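You operate a simulated robot arm through the tools that you are given. There is no shell and no other tool.

You are at the controls of a simulated robot arm. One attempt, no reset.

Task
Fit the tape roll from the bench and tape the near side of the coil in the tape stand.
Fine: set the tape dial to High before the stroke; that side only; carriage back at Load.

Only the result counts: the job must be done as asked and must still hold three seconds after the hand-in. Knocking over, shifting, dropping, spilling or breaking anything else fails it.

Robot
A 6-joint arm with a two-finger parallel gripper, fixed in place. Base frame: the origin is at the foot of the arm, x ahead of it, y to its left, z up; the work surface is at about z = 726. Readings come in mm, rad, newtons and seconds.
With the tool pointing down near the work surface it reaches from about 260 to 680 mm from the base axis. Its first joint turns from -1.152 to 1.152 rad. Payload 2.9 kg.
Tool frame: the origin (TCP) lies between the finger pads and is the grasp point; the fingertips stand 30 mm ahead of it; z points along the fingers, y is the line along which they close. The gripper opens to 110 mm. The fingers are 20 mm wide and 10 mm thick; the gripper's body (48 by 112 mm) begins 55 mm behind the TCP.
Orientation is told as [roll, pitch, yaw] about the base's x, y, z axes, in that order, counted from this pose: with the fingers straight down and closing along the base's y, the tool's x points along the base's -x, its y along +y and its z along -z.

Tools
- The arm moves only by the tool step_arm. Its argument "rows" is a list of rows, each a list of 7 numbers: the shift along the base's x, y, z in mm, then the turn, a rotation vector about the base's x, y, z in rad, then the gripper command, from -1 (shut) to 1 (fully open), values between in proportion. In form: [[tx, ty, tz, wx, wy, wz, fingers], ...]. A call has 1 to 20 rows; each row shifts and turns the commanded pose from where the row before left it. Rows are played at 5 a second. More than 50 mm and 0.15 rad between two rows, or a gripper value outside its range, and nothing of the call is played. A pose out of reach is approached as far as the arm can. The call stops where the force on the tool passes 90 N (or 10 N more than at its start, if that is more) or the arm is blocked; 0.2 s more then pass. Each finger travels about 108 mm/s and halts on what it meets, pressing with about 31 N; the grip force reading is that of the motor and also rises with nothing between the fingers. The clock runs only during rows and for 0.2 s after the last one: add rows that do not move to give the fingers time. It gives the time, the measured TCP pose, the force on the tool (base axes), the opening and the grip force at its end, in the units of the frame above (readings bear some noise), with the torque about the TCP (base axes, N m) and any sound that the robot's microphone picked up.
- Cameras (640 x 400 px; columns grow to the right, rows downward): "scene" is fixed at [91.4, 477, 1360]; the picture's right is [-0.31, -0.95, 0.00], its down [-0.75, 0.24, -0.61] and it looks along [0.58, -0.19, -0.79] (base axes); focal length 214 px, centre (320, 200). "wrist" rides on the gripper at [72, 17, -103] in the tool frame; the picture's right is [-0.23, 0.97, 0.00], its down [-0.76, -0.18, -0.62] and it looks along [-0.61, -0.14, 0.78] (tool axes); focal length 222 px, centre (320, 200). There is no depth. A picture from a camera that has moved, and an enlarged one, comes with that camera's place and axes in the base frame and with its lens.
- camera(camera): a new picture of that camera. No time passes.
- close_up(camera, box): a new picture of the part [left, top, right, bottom] of that camera's present view, enlarged. No time passes.
- job_done(): hands the job in; it is judged then, once.

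Places have to be worked out from the pictures, the camera data and where the tool is seen. Open the gripper and draw the arm clear of the work before you hand the job in, unless the task says otherwise.

The tools are called after "Request:" by a JSON object that holds its "name" and its "arguments". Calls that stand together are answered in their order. step_arm: Moves the arm, as the interface text tells. Its arguments: {"type":"object","properties":{"rows":{"type":"array"}},"required":["rows"]} The other tools are called the same way: camera (camera) takes a picture; close_up (camera, box) takes an enlarged picture of a part of a camera's view; job_done () hands the job in.

At the start:

```text
clock: 0.0
position: [331.6, 263.7, 1167.4]
orientation: [0.001, 0.0, 0.0]
contact_force: [0.0, -0.3, -0.7]
torque: [0.02, -0.03, 0.03]
grip_width: 110.3
gripper_force: 0.0
```

scene: 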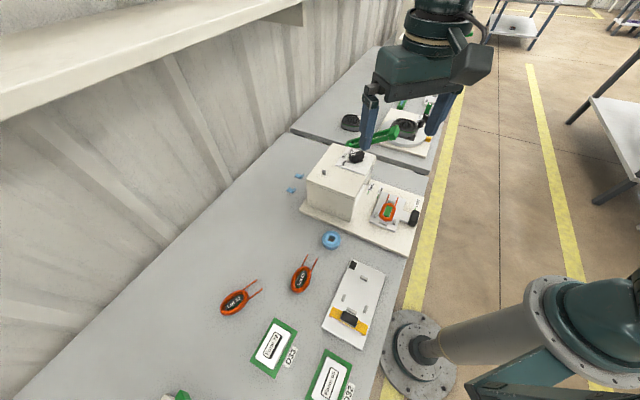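
wrist: 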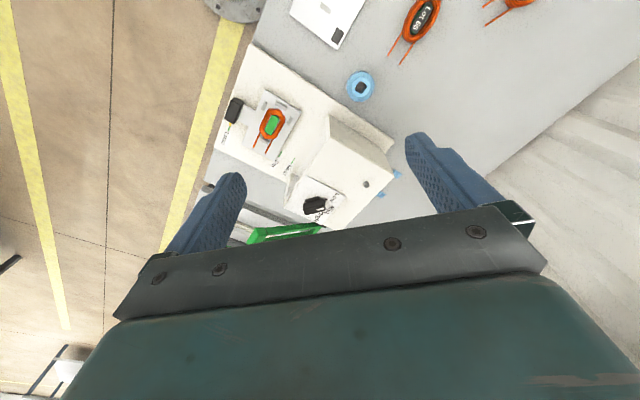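

I'll begin with enlarged views to understand the tape stand, the dial, the carriage and the tape roll.

Request:
{"name": "close_up", "arguments": {"camera": "scene", "box": [280, 130, 440, 260]}}

Request:
{"name": "close_up", "arguments": {"camera": "wrist", "box": [190, 40, 430, 240]}}

Request:
{"name": "close_up", "arguments": {"camera": "scene", "box": [160, 220, 400, 400]}}

Request:
{"name": "close_up", "arguments": {"camera": "scene", "box": [320, 60, 480, 170]}}

```text
3.08 times, centred on (360, 195) of scene
camera zoom: at [91.4, 477.0, 1360.0], right [-0.31, -0.95, 0.0], down [-0.75, 0.24, -0.61], along [0.58, -0.19, -0.79], focal length 660 px, centre (197, 215)
```

zoom: 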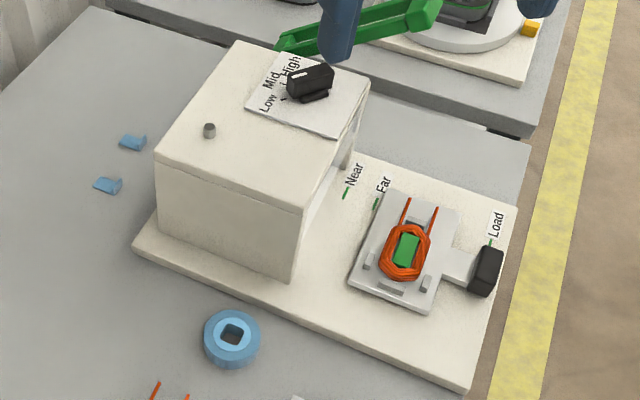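

```text
2.00 times, centred on (310, 140) of wrist
camera zoom: at [260.3, 280.3, 1271.4], right [0.23, 0.97, 0.0], down [0.76, -0.18, 0.62], along [0.61, -0.14, -0.78], focal length 444 px, centre (340, 320)
```

zoom: 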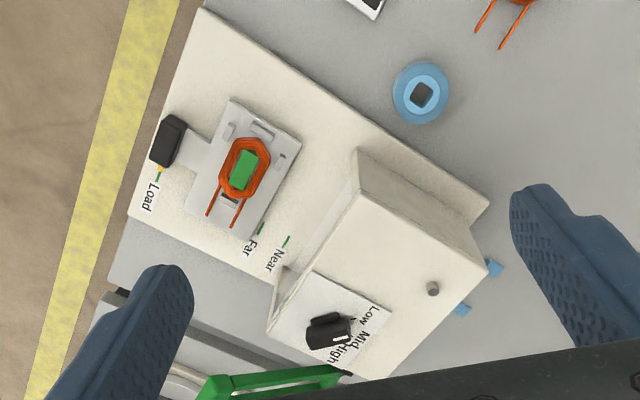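

```text
2.22 times, centred on (280, 310) of scene
camera zoom: at [91.4, 477.0, 1360.0], right [-0.31, -0.95, 0.0], down [-0.75, 0.24, -0.61], along [0.58, -0.19, -0.79], focal length 477 px, centre (409, -44)
```

zoom: 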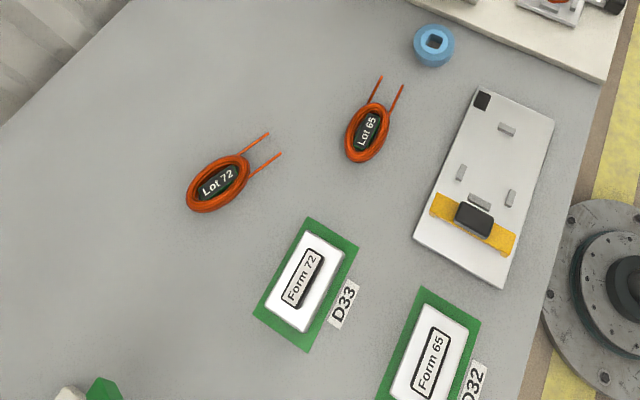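

```text
3.64 times, centred on (400, 115) of scene
camera zoom: at [91.4, 477.0, 1360.0], right [-0.31, -0.95, 0.0], down [-0.75, 0.24, -0.61], along [0.58, -0.19, -0.79], focal length 780 px, centre (29, 509)
```

zoom: 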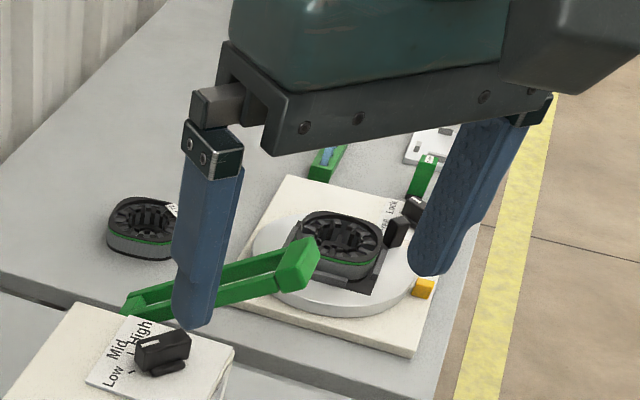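

Request:
{"name": "close_up", "arguments": {"camera": "scene", "box": [320, 138, 384, 178]}}

Request:
{"name": "close_up", "arguments": {"camera": "scene", "box": [356, 178, 428, 223]}}

Request:
{"name": "close_up", "arguments": {"camera": "wrist", "box": [270, 140, 414, 230]}}

Request:
{"name": "close_up", "arguments": {"camera": "wrist", "box": [214, 70, 342, 150]}}

Request:
{"name": "close_up", "arguments": {"camera": "wrist", "box": [336, 60, 384, 110]}}

```text
10.00 times, centred on (352, 158) of scene
camera zoom: at [91.4, 477.0, 1360.0], right [-0.31, -0.95, 0.0], down [-0.75, 0.24, -0.61], along [0.58, -0.19, -0.79], focal length 2145 px, centre (0, 620)
```

zoom: 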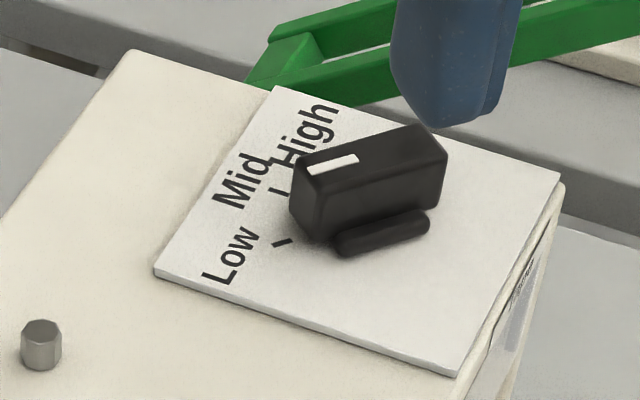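

```text
8.89 times, centred on (392, 200) of scene
camera zoom: at [91.4, 477.0, 1360.0], right [-0.31, -0.95, 0.0], down [-0.75, 0.24, -0.61], along [0.58, -0.19, -0.79], focal length 1906 px, centre (-320, 196)
```

zoom: 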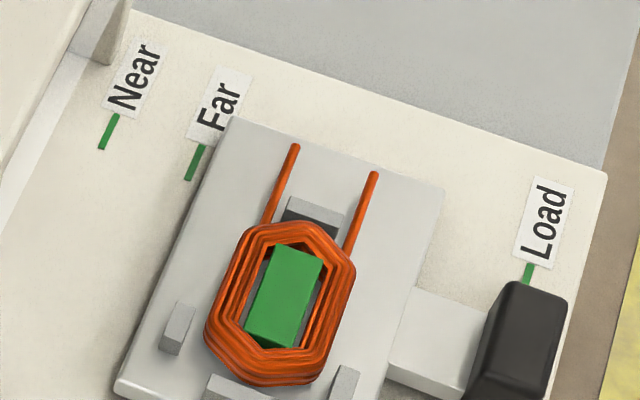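

```text
4.44 times, centred on (342, 185) of wrist
camera zoom: at [260.3, 280.3, 1271.4], right [0.23, 0.97, 0.0], down [0.76, -0.18, 0.62], along [0.61, -0.14, -0.78], focal length 987 px, centre (222, 267)
```

zoom: 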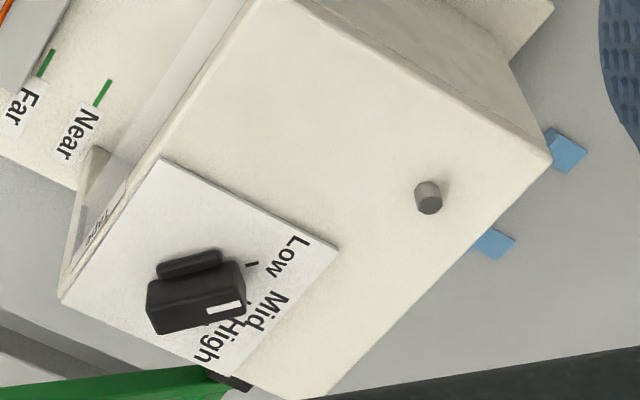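

```text
5.00 times, centred on (278, 110) of wrist
camera zoom: at [260.3, 280.3, 1271.4], right [0.23, 0.97, 0.0], down [0.76, -0.18, 0.62], along [0.61, -0.14, -0.78], focal length 1111 px, centre (530, 650)
```

zoom: 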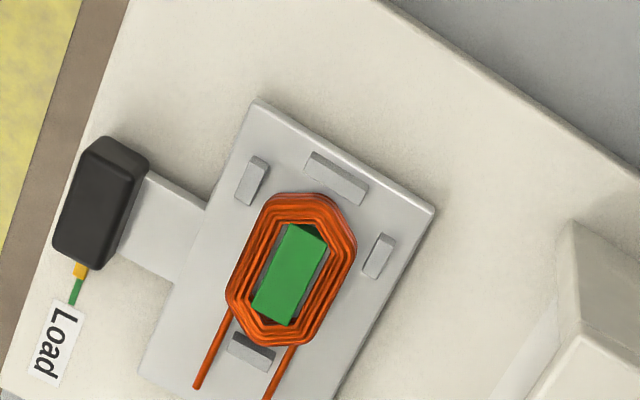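

```text
8.00 times, centred on (360, 85) of wrist
camera zoom: at [260.3, 280.3, 1271.4], right [0.23, 0.97, 0.0], down [0.76, -0.18, 0.62], along [0.61, -0.14, -0.78], focal length 1777 px, centre (0, 1120)
```

zoom: 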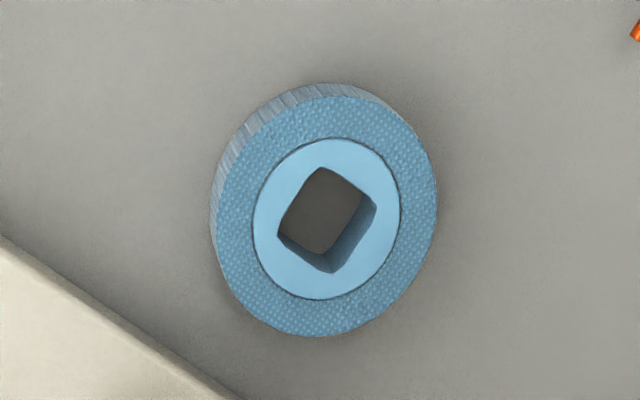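

The stand has a box head with a dial and a stud on top, and a carriage whose handle has Load, Far and Near marks. I'll move the wrist camera closer to the dial and stud to measure them, keeping well above everything.

Request:
{"name": "step_arm", "arguments": {"rows": [[26.3, -9.7, -30, 0, 0, 0, 1], [26.3, -9.7, -30, 0, 0, 0, 1], [26.3, -9.7, -30, 0, 0, 0, 1], [26.3, -9.7, -30, 0, 0, 0, 1], [26.3, -9.7, -30, 0, 0, 0, 1], [0, 0, 0, 0, 0, 0, 1]]}}

Request:
{"name": "camera", "arguments": {"camera": "wrist"}}

Request:
{"name": "camera", "arguments": {"camera": "scene"}}

```text
clock: 1.4
position: [468.0, 212.7, 1018.7]
orientation: [0.001, 0.001, 0.0]
contact_force: [0.3, 0.5, -0.4]
torque: [0.02, 0.01, -0.01]
grip_width: 109.9
gripper_force: 0.1
```

```text
taken
camera wrist: at [395.5, 229.5, 1123.3], right [0.23, 0.97, 0.0], down [0.76, -0.18, 0.62], along [0.61, -0.14, -0.78], focal length 222 px, centre (320, 200)
```

wrist: 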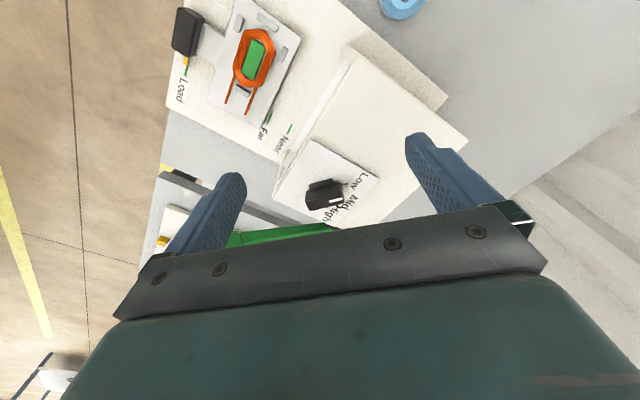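

```text
taken
```

scene: 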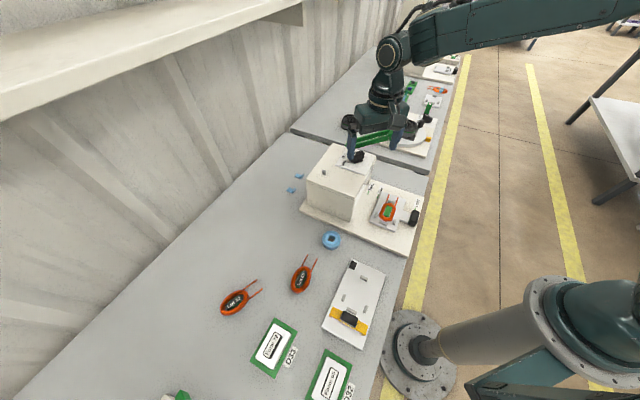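

Request:
{"name": "close_up", "arguments": {"camera": "wrist", "box": [264, 130, 400, 230]}}

Request:
{"name": "close_up", "arguments": {"camera": "wrist", "box": [160, 0, 320, 140]}}

```text
4.00 times, centred on (332, 180) of wrist
camera zoom: at [395.5, 229.5, 1123.3], right [0.23, 0.97, 0.0], down [0.76, -0.18, 0.62], along [0.61, -0.14, -0.78], focal length 888 px, centre (272, 280)
```

zoom: 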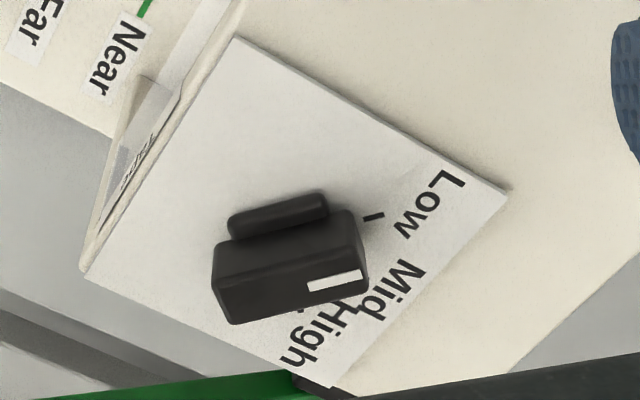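

```text
2.86 times, centred on (240, 70) of wrist
camera zoom: at [395.5, 229.5, 1123.3], right [0.23, 0.97, 0.0], down [0.76, -0.18, 0.62], along [0.61, -0.14, -0.78], focal length 635 px, centre (549, 571)
```

zoom: 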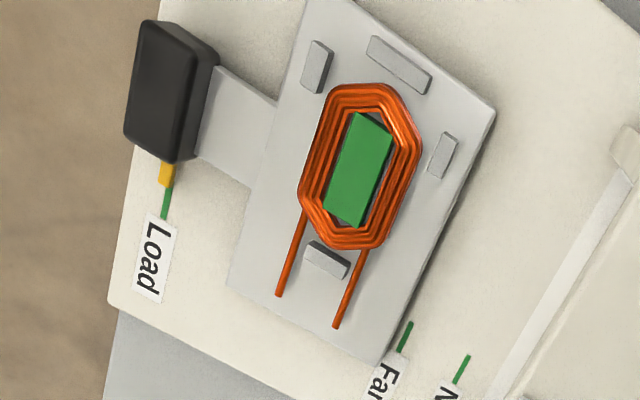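

Request:
{"name": "close_up", "arguments": {"camera": "wrist", "box": [300, 170, 348, 215]}}

Request:
{"name": "close_up", "arguments": {"camera": "scene", "box": [300, 130, 430, 260]}}

```text
8.89 times, centred on (324, 192) of wrist
camera zoom: at [395.5, 229.5, 1123.3], right [0.23, 0.97, 0.0], down [0.76, -0.18, 0.62], along [0.61, -0.14, -0.78], focal length 1974 px, centre (284, 267)
```

zoom: 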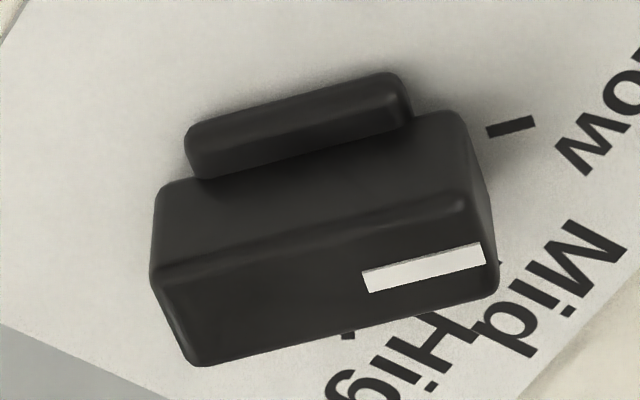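

```text
3.08 times, centred on (365, 195) of scene
camera zoom: at [91.4, 477.0, 1360.0], right [-0.31, -0.95, 0.0], down [-0.75, 0.24, -0.61], along [0.58, -0.19, -0.79], focal length 660 px, centre (182, 215)
```

zoom: 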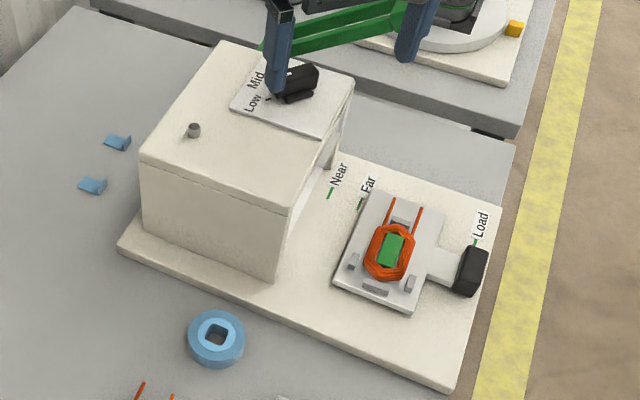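

The dial knob is a bar about 47×18 mm centred near (573, 194.5), with its top at about z = 901. It points at Low, which is +y. Mid lies at 45° and High towards +x. Next I'll take a close look at the stud.

Request:
{"name": "step_arm", "arguments": {"rows": [[5, 39, -10, 0, 0, 0, 1], [5, 39, -25, 0, 0, 0, 1], [5, 39, -35, 0, 0, 0, 1], [0, 0, 0, 0, 0, 0, 1]]}}

Request:
{"name": "camera", "arguments": {"camera": "wrist"}}

Request:
{"name": "close_up", "arguments": {"camera": "wrist", "box": [280, 160, 360, 240]}}

Request:
{"name": "close_up", "arguments": {"camera": "wrist", "box": [140, 0, 640, 200]}}

```text
refused: row 3 steps farther than a row can; nothing moved
```

```text
taken
camera wrist: at [395.5, 229.5, 1123.3], right [0.23, 0.97, 0.0], down [0.76, -0.18, 0.62], along [0.61, -0.14, -0.78], focal length 222 px, centre (320, 200)
```

wrist: 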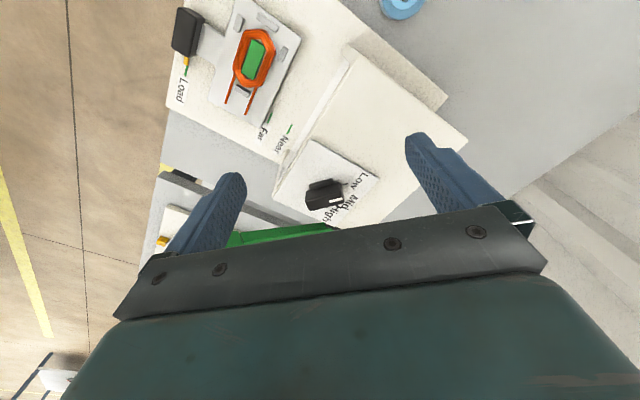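

```text
5.00 times, centred on (320, 200) of wrist
camera zoom: at [395.5, 229.5, 1123.3], right [0.23, 0.97, 0.0], down [0.76, -0.18, 0.62], along [0.61, -0.14, -0.78], focal length 1111 px, centre (320, 200)
```

zoom: 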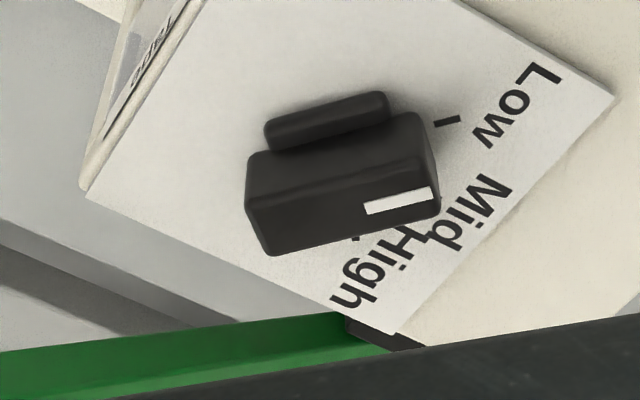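

```text
1.28 times, centred on (390, 100) of wrist
camera zoom: at [395.5, 229.5, 1123.3], right [0.23, 0.97, 0.0], down [0.76, -0.18, 0.62], along [0.61, -0.14, -0.78], focal length 284 px, centre (230, 328)
```

zoom: 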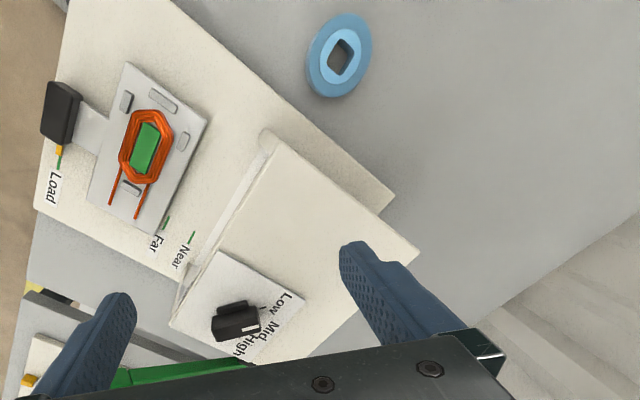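

That call was refused because one row was too long. I'll repeat the move with smaller rows.

Request:
{"name": "step_arm", "arguments": {"rows": [[4, 30, -10, 0, 0, 0, 1], [4, 30, -20, 0, 0, 0, 1], [4, 30, -20, 0, 0, 0, 1], [3, 27, -20, 0, 0, 0, 1], [0, 0, 0, 0, 0, 0, 1]]}}

Request:
{"name": "camera", "arguments": {"camera": "wrist"}}

Request:
{"name": "close_up", "arguments": {"camera": "wrist", "box": [280, 160, 360, 240]}}

Request:
{"name": "close_up", "arguments": {"camera": "wrist", "box": [140, 0, 440, 200]}}

```text
clock: 2.6
position: [481.6, 334.6, 949.6]
orientation: [0.0, 0.001, 0.001]
contact_force: [1.2, -0.8, 0.0]
torque: [-0.03, 0.03, 0.0]
grip_width: 110.2
gripper_force: 0.0
```

```text
taken
camera wrist: at [409.0, 351.5, 1053.4], right [0.23, 0.97, 0.0], down [0.76, -0.18, 0.62], along [0.61, -0.14, -0.78], focal length 222 px, centre (320, 200)
```

wrist: 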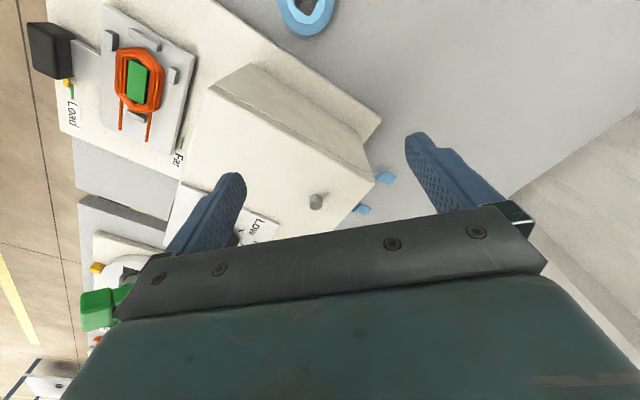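

```text
5.00 times, centred on (320, 200) of wrist
camera zoom: at [409.0, 351.5, 1053.4], right [0.23, 0.97, 0.0], down [0.76, -0.18, 0.62], along [0.61, -0.14, -0.78], focal length 1111 px, centre (320, 200)
```

zoom: 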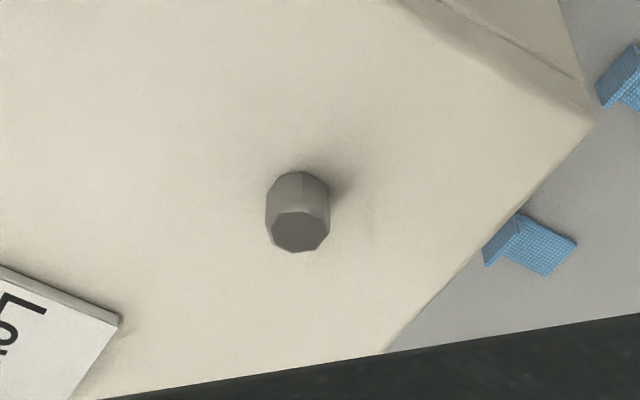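

```text
2.00 times, centred on (290, 100) of wrist
camera zoom: at [409.0, 351.5, 1053.4], right [0.23, 0.97, 0.0], down [0.76, -0.18, 0.62], along [0.61, -0.14, -0.78], focal length 444 px, centre (380, 400)
```

zoom: 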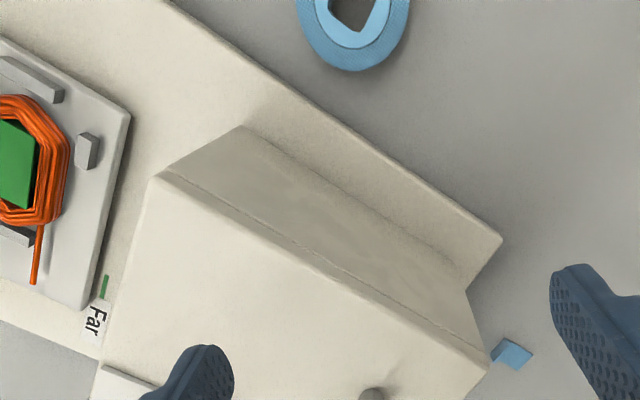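

The stud is an octagonal post about 12 mm across on top of the box. Next I'll swing round to the load side with the wrist yawed and tilted, so I can see the front opening of the box and confirm where the roll fits.

Request:
{"name": "step_arm", "arguments": {"rows": [[-10, -20, 20, 0, 0, 0.144, 1], [-15, -35, 15, 0, 0, 0.144, 1], [-15, -40, 0, 0, 0, 0.144, 1], [-20, -40, 0, 0, 0, 0.144, 1], [-20, -40, 0, 0, 0, 0.144, 1], [-20, -40, 0, 0, 0, 0.144, 1], [-20, -40, 0, 0, 0, 0.144, 1], [-13, -40, 0, 0, 0, 0, 1], [0, 0, 0, 0, 0, 0, 1]]}}

Request:
{"name": "camera", "arguments": {"camera": "wrist"}}

Request:
{"name": "camera", "arguments": {"camera": "scene"}}

```text
clock: 4.6
position: [343.2, 33.9, 985.0]
orientation: [-0.002, -0.001, 1.01]
contact_force: [0.0, -0.7, -0.4]
torque: [-0.02, 0.01, -0.01]
grip_width: 109.9
gripper_force: 0.1
```

```text
taken
camera wrist: at [290.8, -17.9, 1088.4], right [-0.7, 0.71, 0.0], down [0.56, 0.55, 0.62], along [0.44, 0.44, -0.78], focal length 222 px, centre (320, 200)
```

wrist: 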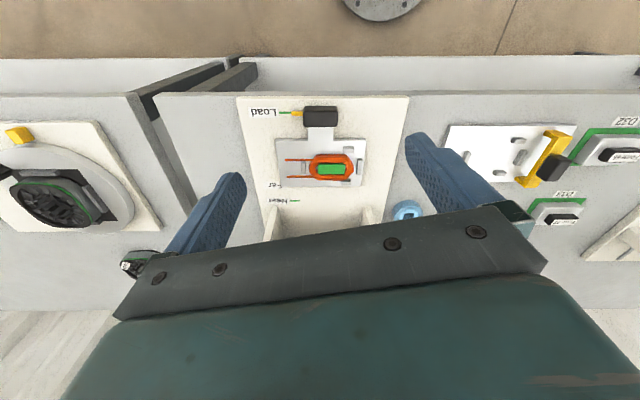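

```text
taken
```

scene: 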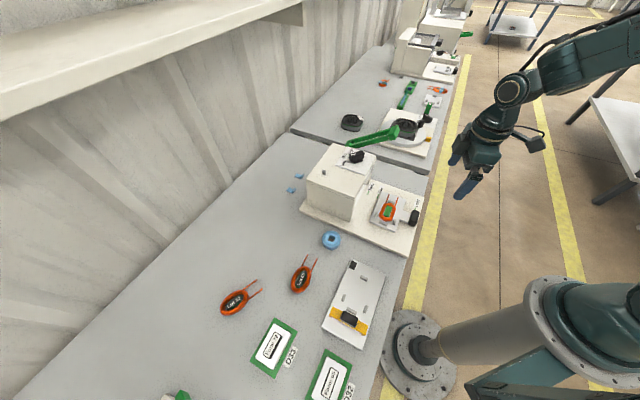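

The whole stand is clear in the scene view now. I'll tilt the tool so the wrist camera looks into the front of the head.

Request:
{"name": "step_arm", "arguments": {"rows": [[0, 0, -10, 0.1, -0.1, 0, 1], [0, 0, -15, 0.1, -0.1, 0, 1], [0, 0, -15, 0.1, -0.1, 0, 1], [0, 0, -15, 0.1, -0.1, 0, 1], [0, 0, 0, 0, 0, 0, 1]]}}

Request:
{"name": "camera", "arguments": {"camera": "wrist"}}

Request:
{"name": "close_up", "arguments": {"camera": "scene", "box": [295, 135, 430, 260]}}

```text
clock: 5.8
position: [345.6, 37.5, 928.5]
orientation: [-0.139, -0.551, 1.048]
contact_force: [-0.3, -0.1, -0.4]
torque: [-0.01, 0.01, -0.01]
grip_width: 110.1
gripper_force: 0.0
```

```text
taken
camera wrist: at [261.9, -46.7, 975.8], right [-0.7, 0.71, 0.0], down [0.23, 0.23, 0.95], along [0.67, 0.67, -0.32], focal length 222 px, centre (320, 200)
```

wrist: 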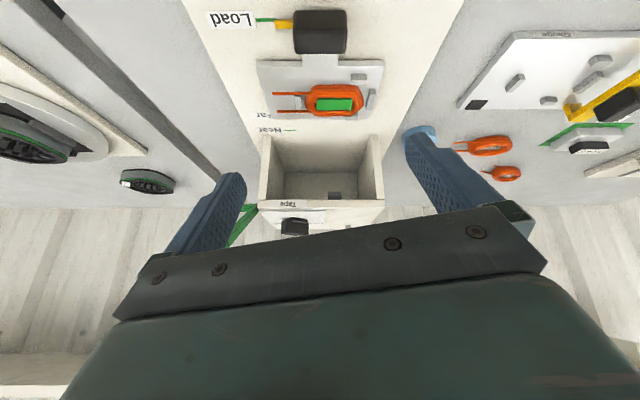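

```text
3.20 times, centred on (362, 198) of scene
camera zoom: at [91.4, 476.9, 1360.0], right [-0.31, -0.95, 0.0], down [-0.75, 0.24, -0.61], along [0.58, -0.19, -0.79], focal length 686 px, centre (184, 208)
```

zoom: 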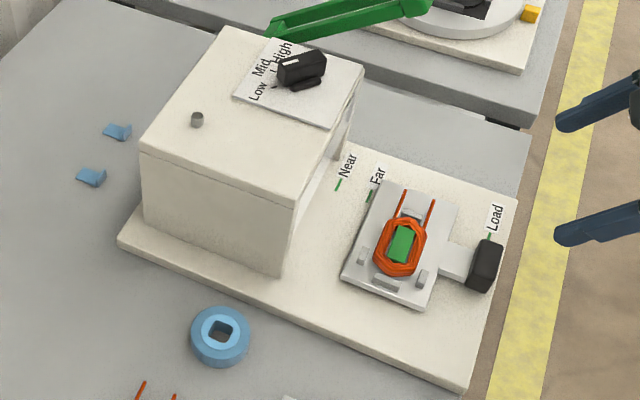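

Request:
{"name": "close_up", "arguments": {"camera": "wrist", "box": [240, 120, 400, 240]}}

Request:
{"name": "close_up", "arguments": {"camera": "wrist", "box": [190, 0, 410, 150]}}

```text
3.33 times, centred on (320, 180) of wrist
camera zoom: at [261.9, -46.7, 975.8], right [-0.7, 0.71, 0.0], down [0.23, 0.23, 0.95], along [0.67, 0.67, -0.32], focal length 740 px, centre (320, 267)
```

zoom: 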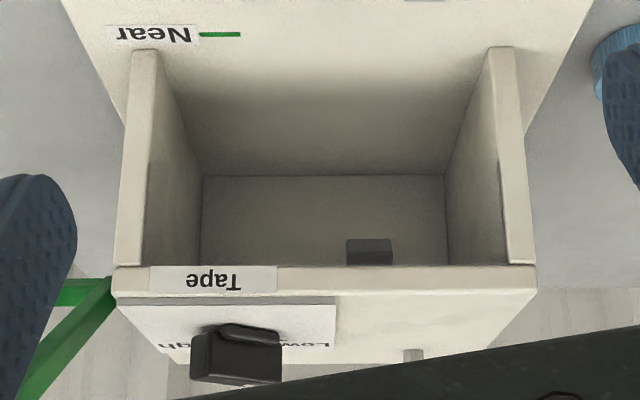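

```text
2.67 times, centred on (300, 75) of wrist
camera zoom: at [261.9, -46.7, 975.8], right [-0.7, 0.71, 0.0], down [0.23, 0.23, 0.95], along [0.67, 0.67, -0.32], focal length 592 px, centre (373, 533)
```

zoom: 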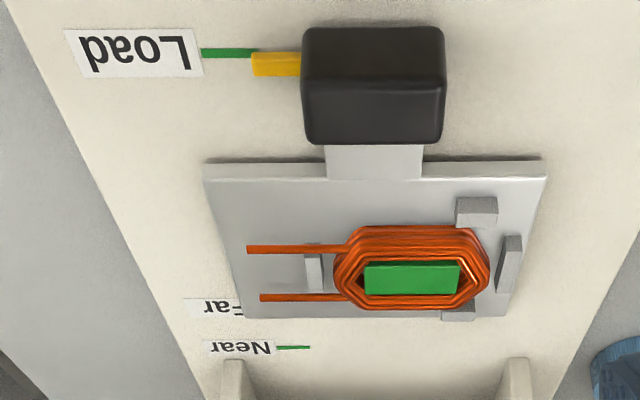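

The head is an open-front box with a taping block hanging inside, so the only spindle is the octagonal stud on top. The carriage marks work out at about u = 299 (Load), 436 (Far) and 473 (Near) along the 45° axis. I'll set the dial first: untilt, rise, yaw to 90° and hover over the knob.

Request:
{"name": "step_arm", "arguments": {"rows": [[0, 0, 20, -0.1, 0.1, 0, 1], [0, 0, 20, -0.1, 0.1, 0, 0.5], [0, 0, 20, -0.1, 0.1, 0, 0], [0, 0, 12, -0.1, 0.1, 0, -0.1], [30, 20, 0, 0, 0, 0.14, -0.1], [35, 25, 0, 0, 0, 0.14, -0.1], [35, 25, 0, 0, 0, 0.14, -0.1], [35, 25, 0, 0, 0, 0.14, -0.1], [35, 25, 0, 0, 0, 0, -0.1], [30, 20, 0, 0, 0, 0, -0.1], [25, 15, 0, 0, 0, 0, -0.1], [0, 0, 0, 0, 0, 0, -0.1]]}}

Request:
{"name": "camera", "arguments": {"camera": "wrist"}}

Request:
{"name": "camera", "arguments": {"camera": "scene"}}

```text
clock: 8.4
position: [570.8, 193.5, 999.4]
orientation: [-0.002, 0.0, 1.57]
contact_force: [-0.4, 0.3, 0.3]
torque: [-0.01, -0.01, 0.04]
grip_width: 49.5
gripper_force: 0.1
```

```text
taken
camera wrist: at [553.7, 121.0, 1102.8], right [-0.97, 0.23, 0.0], down [0.18, 0.76, 0.62], along [0.14, 0.61, -0.78], focal length 222 px, centre (320, 200)
```

wrist: 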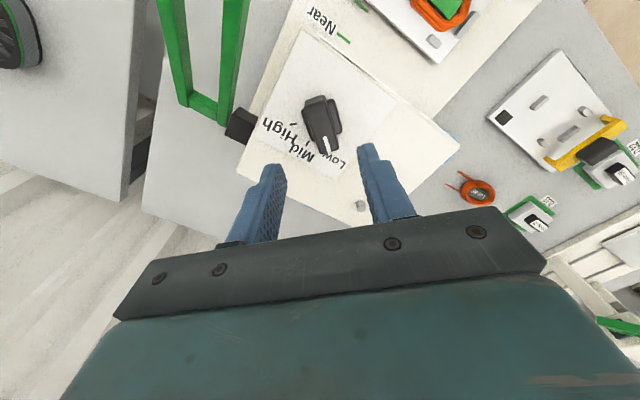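

```text
taken
```

scene: 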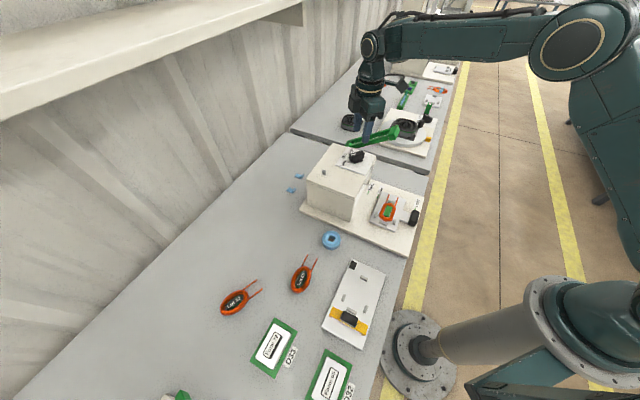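

Request:
{"name": "close_up", "arguments": {"camera": "wrist", "box": [240, 70, 400, 180]}}

```text
3.64 times, centred on (320, 125) of wrist
camera zoom: at [553.7, 121.0, 1102.8], right [-0.97, 0.23, 0.0], down [0.18, 0.76, 0.62], along [0.14, 0.61, -0.78], focal length 808 px, centre (320, 473)
```

zoom: 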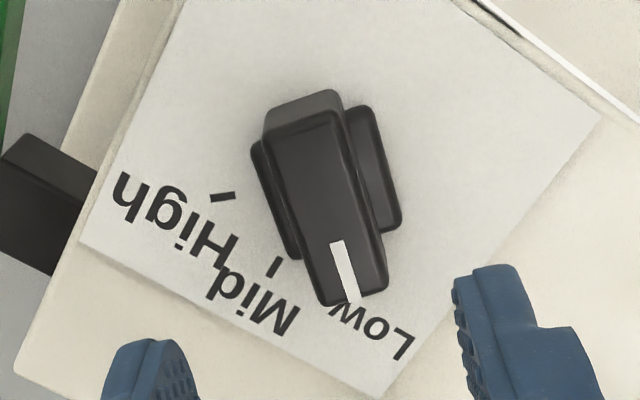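

Combining both views puts the knob top at about z = 907 and its centre near (568.7, 195.2), pointing at about 94°. High is at about −3°. I'll align the fingers, descend to just above the knob and check.

Request:
{"name": "step_arm", "arguments": {"rows": [[-2.1, 1.7, 0, 0, 0, 0.075, -0.1], [0, 0, -25, 0, 0, 0, -0.1], [0, 0, -25, 0, 0, 0, -0.1], [0, 0, 0, 0, 0, 0, -0.1]]}}

Request:
{"name": "close_up", "arguments": {"camera": "scene", "box": [310, 110, 410, 190]}}

Request:
{"name": "close_up", "arguments": {"camera": "wrist", "box": [200, 60, 440, 240]}}

```text
clock: 9.4
position: [569.7, 193.3, 949.3]
orientation: [-0.001, 0.0, 1.642]
contact_force: [0.9, 0.8, -0.5]
torque: [0.02, 0.0, -0.01]
grip_width: 49.2
gripper_force: 0.1
```

```text
5.00 times, centred on (360, 150) of scene
camera zoom: at [91.4, 477.0, 1360.0], right [-0.31, -0.95, 0.0], down [-0.75, 0.24, -0.61], along [0.58, -0.19, -0.79], focal length 1072 px, centre (120, 450)
```

zoom: 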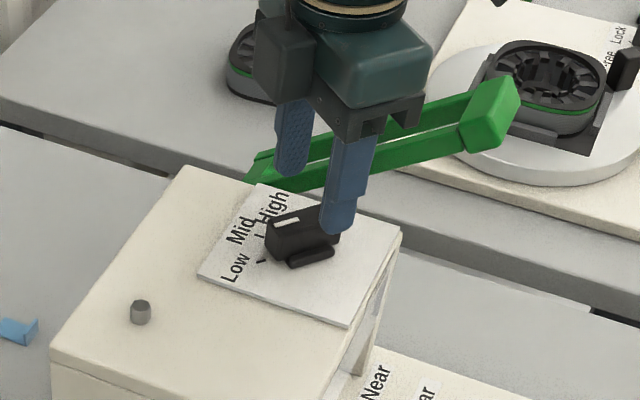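

```text
2.22 times, centred on (320, 150) of wrist
camera zoom: at [558.5, 119.7, 1052.7], right [-0.99, 0.16, 0.0], down [0.12, 0.77, 0.62], along [0.1, 0.62, -0.78], focal length 494 px, centre (320, 311)
```

zoom: 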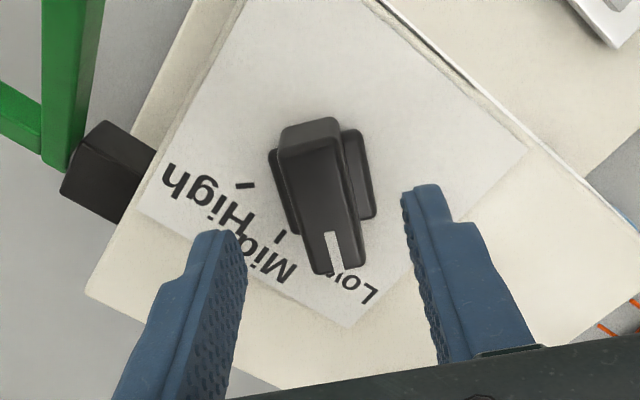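

Request:
{"name": "close_up", "arguments": {"camera": "scene", "box": [350, 140, 390, 170]}}

Request:
{"name": "close_up", "arguments": {"camera": "wrist", "box": [280, 80, 380, 160]}}

```text
13.33 times, centred on (370, 155) of scene
camera zoom: at [91.4, 477.0, 1360.0], right [-0.31, -0.95, 0.0], down [-0.75, 0.24, -0.61], along [0.58, -0.19, -0.79], focal length 2860 px, centre (-347, 800)
```

zoom: 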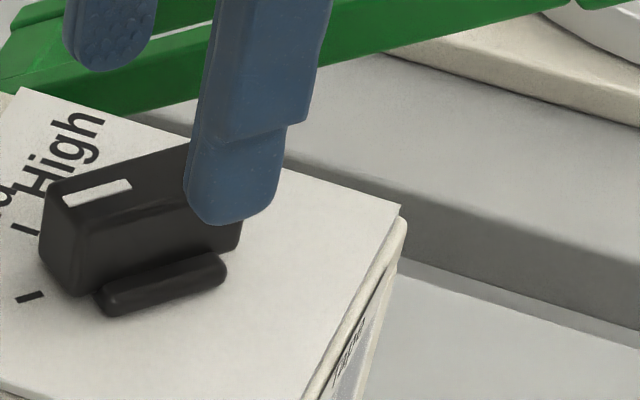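

```text
5.00 times, centred on (330, 120) of wrist
camera zoom: at [558.5, 119.7, 1052.7], right [-0.99, 0.16, 0.0], down [0.12, 0.77, 0.62], along [0.1, 0.62, -0.78], focal length 1111 px, centre (270, 600)
```

zoom: 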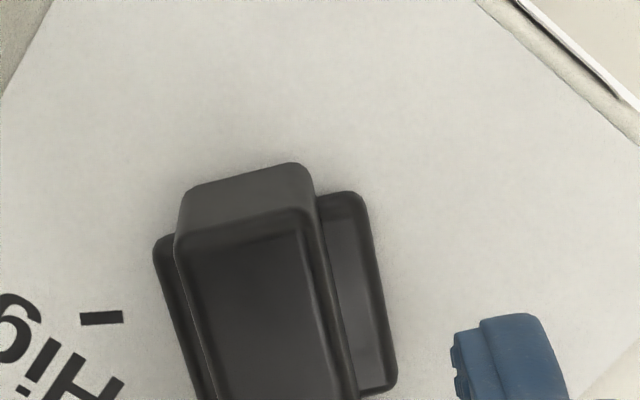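

The knob top triangulates to about z = 906. I'll descend to TCP z ≈ 920, so the fingertips straddle the upper half of the bar, and then close.

Request:
{"name": "step_arm", "arguments": {"rows": [[0, 1, -15, 0, 0, 0, -0.1], [0, 0, -14, 0, 0, 0, -0.1], [0, 0, 0, 0, 0, 0, -0.1]]}}

Request:
{"name": "close_up", "arguments": {"camera": "scene", "box": [340, 130, 400, 175]}}

Request:
{"name": "close_up", "arguments": {"camera": "wrist", "box": [220, 60, 420, 210]}}

```text
clock: 10.2
position: [567.3, 194.5, 919.8]
orientation: [0.0, -0.001, 1.643]
contact_force: [0.4, 0.3, 0.1]
torque: [0.02, -0.02, -0.01]
grip_width: 49.6
gripper_force: 0.1
```

```text
8.89 times, centred on (370, 152) of scene
camera zoom: at [91.4, 477.0, 1360.0], right [-0.31, -0.95, 0.0], down [-0.75, 0.24, -0.61], along [0.58, -0.19, -0.79], focal length 1906 px, centre (-124, 622)
```

zoom: 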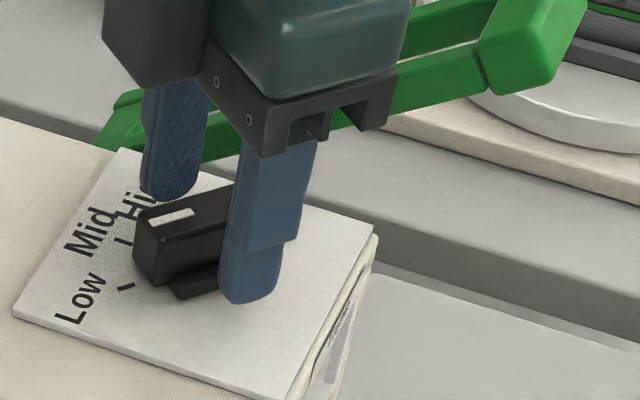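

```text
2.67 times, centred on (320, 135) of wrist
camera zoom: at [556.8, 120.4, 1024.1], right [-0.99, 0.16, 0.0], down [0.12, 0.77, 0.62], along [0.1, 0.62, -0.78], focal length 592 px, centre (320, 373)
```

zoom: 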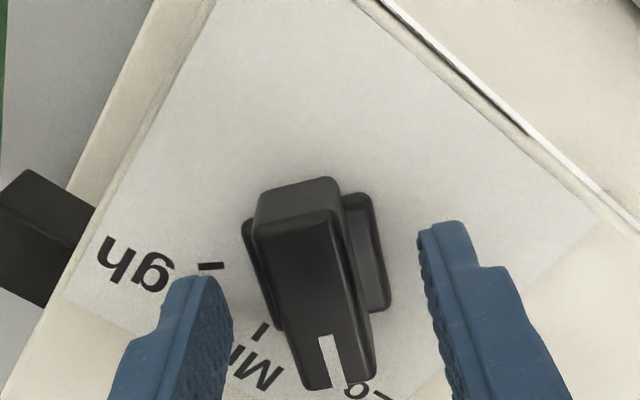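

The fingers straddle the bar symmetrically, about 1 mm off centre. I'll close on it now.

Request:
{"name": "step_arm", "arguments": {"rows": [[1, 0, 0, 0, 0, 0, -0.6], [0, 0, 0, 0, 0, 0, -1], [0, 0, 0, 0, 0, 0, -1]]}}

Request:
{"name": "close_up", "arguments": {"camera": "wrist", "box": [220, 60, 420, 210]}}

```text
clock: 11.0
position: [569.1, 194.2, 920.8]
orientation: [0.002, 0.0, 1.644]
contact_force: [-10.8, 0.9, 4.6]
torque: [0.09, 0.2, 0.06]
grip_width: 19.5
gripper_force: 45.0
```

```text
2.67 times, centred on (320, 135) of wrist
camera zoom: at [557.6, 120.3, 1024.5], right [-0.99, 0.16, 0.0], down [0.12, 0.77, 0.62], along [0.1, 0.62, -0.78], focal length 592 px, centre (320, 373)
```

zoom: 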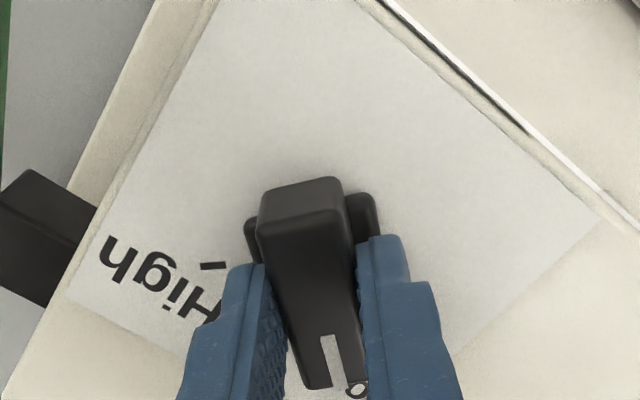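

The bar is gripped at 19.5 mm. I'll ease the small lateral load and start turning clockwise, checking the torque as I go.

Request:
{"name": "step_arm", "arguments": {"rows": [[-1, 0, 0, 0, 0, 0, -1], [0, 0, 0, 0, 0, -0.1, -1], [0, 0, 0, 0, 0, -0.1, -1], [0, 0, 0, 0, 0, -0.1, -1]]}}

```text
clock: 12.0
position: [567.6, 193.3, 919.9]
orientation: [0.002, 0.0, 1.342]
contact_force: [-13.3, -6.4, 8.1]
torque: [1.0, -0.04, 0.01]
grip_width: 20.1
gripper_force: 44.7
```

Request:
{"name": "close_up", "arguments": {"camera": "wrist", "box": [220, 60, 420, 210]}}

Request:
{"name": "close_up", "arguments": {"camera": "scene", "box": [340, 130, 400, 175]}}

```text
2.67 times, centred on (320, 135) of wrist
camera zoom: at [535.7, 127.1, 1024.5], right [-0.9, 0.44, 0.0], down [0.35, 0.7, 0.62], along [0.28, 0.56, -0.78], focal length 592 px, centre (320, 373)
```

zoom: 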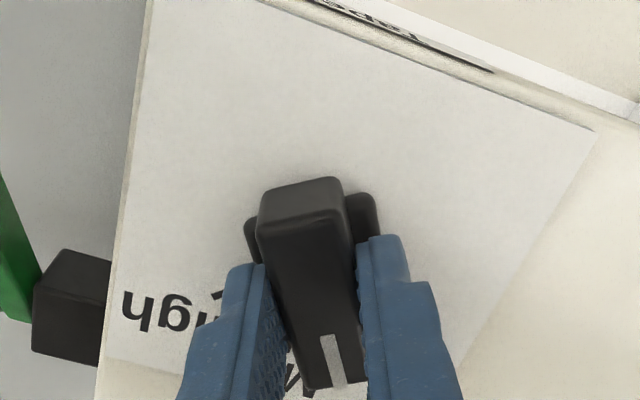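

```text
8.89 times, centred on (370, 152) of scene
camera zoom: at [90.9, 476.7, 1360.1], right [-0.31, -0.95, 0.0], down [-0.75, 0.24, -0.61], along [0.58, -0.19, -0.79], focal length 1906 px, centre (-124, 622)
```

zoom: 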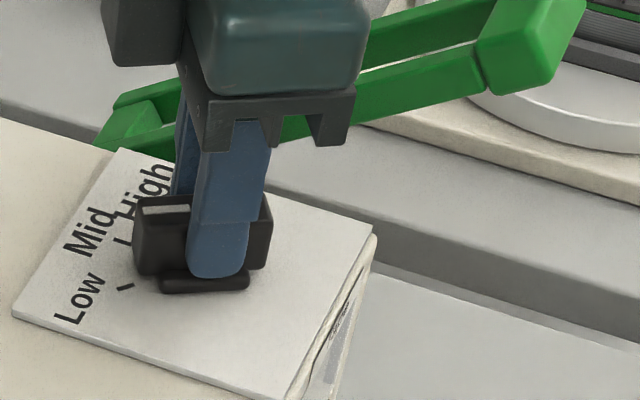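

The knob is turning with the gripper and the loads are low. I'll carry on with a small correction towards the axis.

Request:
{"name": "step_arm", "arguments": {"rows": [[-1, -0.7, 0, 0, 0, -0.1, -1], [0, 0, 0, 0, 0, -0.1, -1], [0, 0, 0, 0, 0, -0.1, -1], [0, 0, 0, 0, 0, -0.1, -1], [0, 0, 0, 0, 0, -0.1, -1]]}}

```text
clock: 13.2
position: [567.6, 194.8, 920.8]
orientation: [0.0, -0.001, 0.843]
contact_force: [-12.0, -0.9, 7.1]
torque: [0.5, -0.41, -0.02]
grip_width: 19.7
gripper_force: 44.9
```

Request:
{"name": "step_arm", "arguments": {"rows": [[-1, 0, 0, 0, 0, -0.1, -1], [0, 0, 0, 0, 0, -0.12, -1], [0, 0, 0, 0, 0, -0.12, -1], [0, 0, 0, 0, 0, -0.12, -1], [0, 0, 0, 0, 0, -0.12, -1], [0, 0, 0, 0, 0, -0.12, -1], [0, 0, 0, 0, 0, -0.1, -1]]}}

Request:
{"name": "close_up", "arguments": {"camera": "wrist", "box": [220, 60, 420, 210]}}

Request:
{"name": "close_up", "arguments": {"camera": "scene", "box": [340, 130, 400, 175]}}

```text
clock: 14.8
position: [567.9, 195.3, 920.2]
orientation: [0.002, 0.0, 0.041]
contact_force: [10.1, 15.3, -9.0]
torque: [0.23, 0.88, 0.01]
grip_width: 20.0
gripper_force: 45.0
```

```text
2.67 times, centred on (320, 135) of wrist
camera zoom: at [494.2, 208.7, 1024.3], right [0.19, 0.98, 0.0], down [0.77, -0.15, 0.62], along [0.61, -0.12, -0.78], focal length 592 px, centre (320, 373)
```

zoom: 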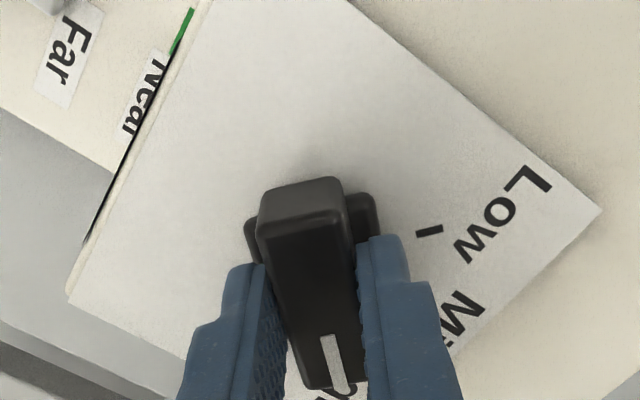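

```text
8.89 times, centred on (370, 152) of scene
camera zoom: at [91.8, 477.4, 1359.8], right [-0.31, -0.95, 0.0], down [-0.75, 0.24, -0.61], along [0.58, -0.19, -0.79], focal length 1906 px, centre (-124, 622)
```

zoom: 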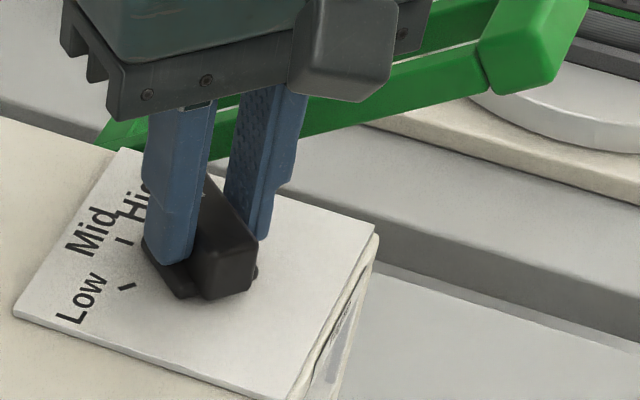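

The knob is at about +2.4°, and I judge High to be at about −3.3°. I'll turn the last 0.1 rad and watch the load in case there is a stop.

Request:
{"name": "step_arm", "arguments": {"rows": [[0, 0, 0, 0, 0, -0.05, -1], [0, 0, 0, 0, 0, -0.05, -1], [0, 0, 0, 0, 0, 0, -1]]}}

Request:
{"name": "close_up", "arguments": {"camera": "wrist", "box": [220, 60, 420, 210]}}

```text
clock: 15.6
position: [566.6, 195.6, 921.0]
orientation: [0.002, -0.003, -0.056]
contact_force: [9.5, 22.6, -10.5]
torque: [0.4, -0.57, 0.01]
grip_width: 20.0
gripper_force: 45.2
```

```text
2.67 times, centred on (320, 135) of wrist
camera zoom: at [495.7, 215.9, 1024.2], right [0.28, 0.96, 0.0], down [0.75, -0.22, 0.62], along [0.6, -0.17, -0.78], focal length 592 px, centre (320, 373)
```

zoom: 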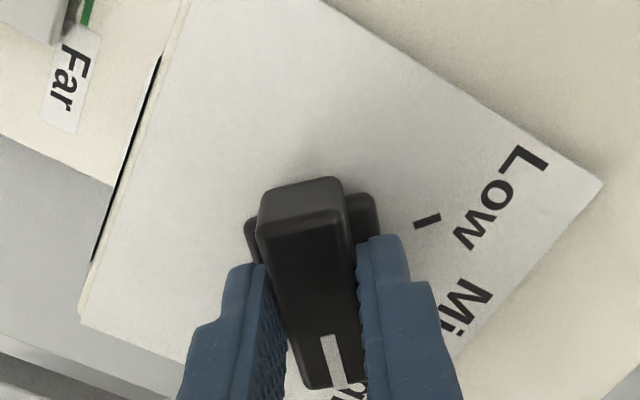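

The turn is done with no stop felt. I'll open, rise straight up and check where the pointer ended.

Request:
{"name": "step_arm", "arguments": {"rows": [[0, 0, 0, 0, 0, 0, -0.1], [0, 0, 0, 0, 0, 0, -0.1], [0, 0, 20, 0, 0, 0, -0.1], [0, 0, 30, 0, 0, 0, -0.1], [0, 0, 30, 0, 0, 0, -0.1], [0, 0, 0, 0, 0, 0, -0.1]]}}

Request:
{"name": "close_up", "arguments": {"camera": "wrist", "box": [240, 70, 400, 190]}}

Request:
{"name": "close_up", "arguments": {"camera": "scene", "box": [330, 135, 390, 180]}}

```text
clock: 17.0
position: [566.9, 191.4, 1001.0]
orientation: [-0.001, 0.0, -0.059]
contact_force: [1.1, -0.6, 0.2]
torque: [0.02, -0.01, 0.0]
grip_width: 49.5
gripper_force: 0.1
```

```text
3.33 times, centred on (320, 130) of wrist
camera zoom: at [494.8, 213.3, 1104.7], right [0.28, 0.96, 0.0], down [0.75, -0.22, 0.62], along [0.6, -0.18, -0.78], focal length 740 px, centre (320, 433)
```

zoom: 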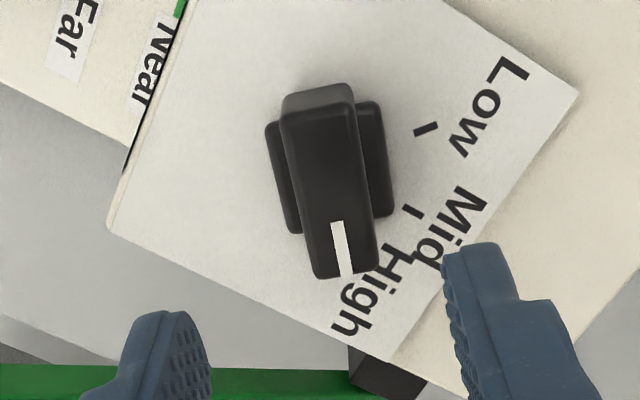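

```text
8.89 times, centred on (360, 158) of scene
camera zoom: at [91.4, 477.0, 1360.0], right [-0.31, -0.95, 0.0], down [-0.75, 0.24, -0.61], along [0.58, -0.19, -0.79], focal length 1906 px, centre (-36, 578)
```

zoom: 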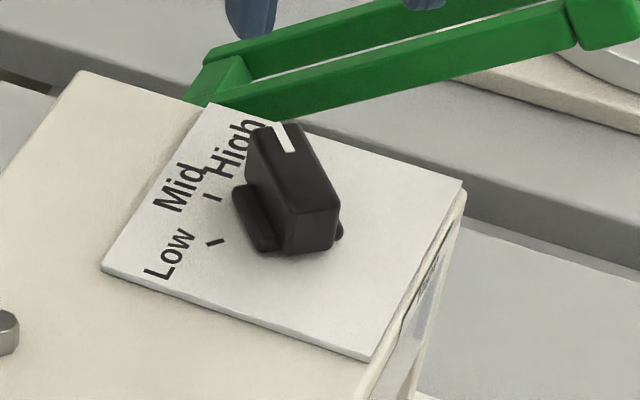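

The knob now points at about −3° to −5°, towards High, but it hides the High tick from this side. I'll swing the camera to the −y side for a clear look at that tick.

Request:
{"name": "step_arm", "arguments": {"rows": [[3, -1, 0, 0, 0, 0.143, -0.1], [3, -1, 0, 0, 0, 0.143, -0.1], [3, -1, 0, 0, 0, 0.143, -0.1], [4, -1, 0, 0, 0, 0.143, -0.1], [4, -1, 0, 0, 0, 0.143, -0.1], [4, -1, 0, 0, 0, 0.143, -0.1], [4, -1, 0, 0, 0, 0.143, -0.1], [4, -1, 0, 0, 0, 0.143, -0.1], [4, -1, 0, 0, 0, 0.143, -0.1], [4, -1, 0, 0, 0, 0.143, -0.1], [0, 0, 0, 0, 0, 0, -0.1]]}}

Request:
{"name": "close_up", "arguments": {"camera": "wrist", "box": [260, 60, 420, 180]}}

```text
clock: 19.4
position: [605.1, 184.7, 1001.5]
orientation: [0.001, -0.001, 1.375]
contact_force: [-0.4, -0.3, 0.1]
torque: [-0.02, 0.01, -0.01]
grip_width: 49.5
gripper_force: 0.1
```

```text
3.33 times, centred on (340, 120) of wrist
camera zoom: at [573.8, 116.1, 1105.1], right [-0.91, 0.41, 0.0], down [0.32, 0.71, 0.62], along [0.26, 0.57, -0.78], focal length 740 px, centre (253, 467)
```

zoom: 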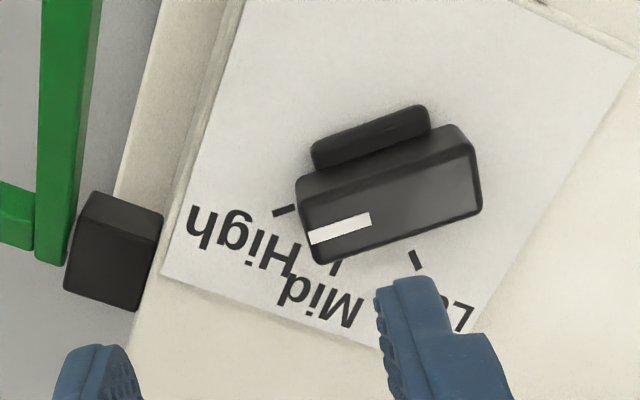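

The High tick at (598, 193.5) lies in line with the knob to within about 2°, so the dial is on High. Next I'll hover near the stud from this different direction to triangulate it accurately.

Request:
{"name": "step_arm", "arguments": {"rows": [[-15, 35, 0, 0, 0, 0, 0.2], [-15, 35, 0, 0, 0, 0, 0.6], [-15, 35, 0, 0, 0, 0, 1], [0, 0, 0, 0, 0, 0, 1]]}}

Request:
{"name": "camera", "arguments": {"camera": "wrist"}}

Request:
{"name": "close_up", "arguments": {"camera": "wrist", "box": [280, 90, 380, 170]}}

Request:
{"name": "close_up", "arguments": {"camera": "scene", "box": [300, 150, 350, 190]}}

```text
clock: 20.4
position: [558.1, 288.2, 1001.6]
orientation: [0.001, 0.001, 1.372]
contact_force: [0.8, 0.1, -0.4]
torque: [-0.03, 0.0, -0.01]
grip_width: 110.0
gripper_force: 0.1
```

```text
taken
camera wrist: at [528.8, 219.6, 1105.2], right [-0.91, 0.42, 0.0], down [0.32, 0.71, 0.62], along [0.26, 0.57, -0.78], focal length 222 px, centre (320, 200)
```

wrist: 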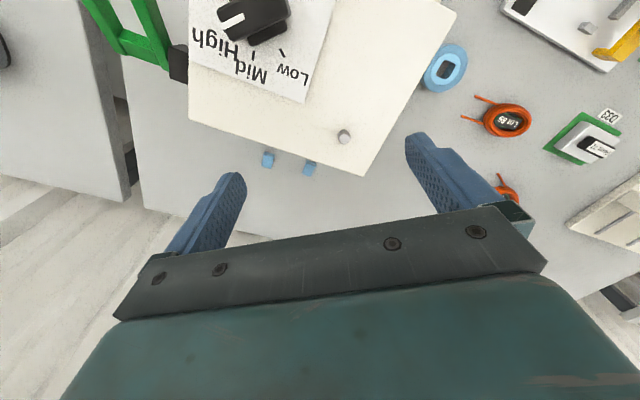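

```text
5.00 times, centred on (330, 130) of wrist
camera zoom: at [528.8, 219.6, 1105.2], right [-0.91, 0.42, 0.0], down [0.32, 0.71, 0.62], along [0.26, 0.57, -0.78], focal length 1111 px, centre (270, 550)
```

zoom: 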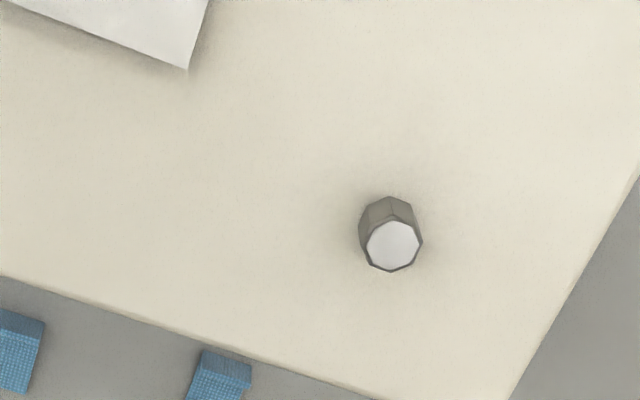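

```text
10.00 times, centred on (325, 170) of scene
camera zoom: at [91.3, 477.0, 1360.0], right [-0.31, -0.95, 0.0], down [-0.75, 0.24, -0.61], along [0.58, -0.19, -0.79], focal length 2145 px, centre (270, 500)
```

zoom: 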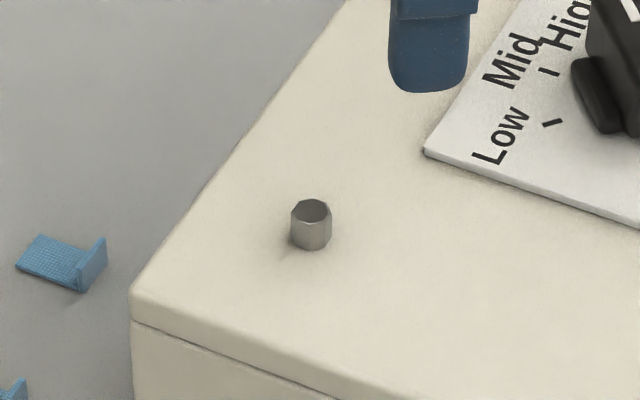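

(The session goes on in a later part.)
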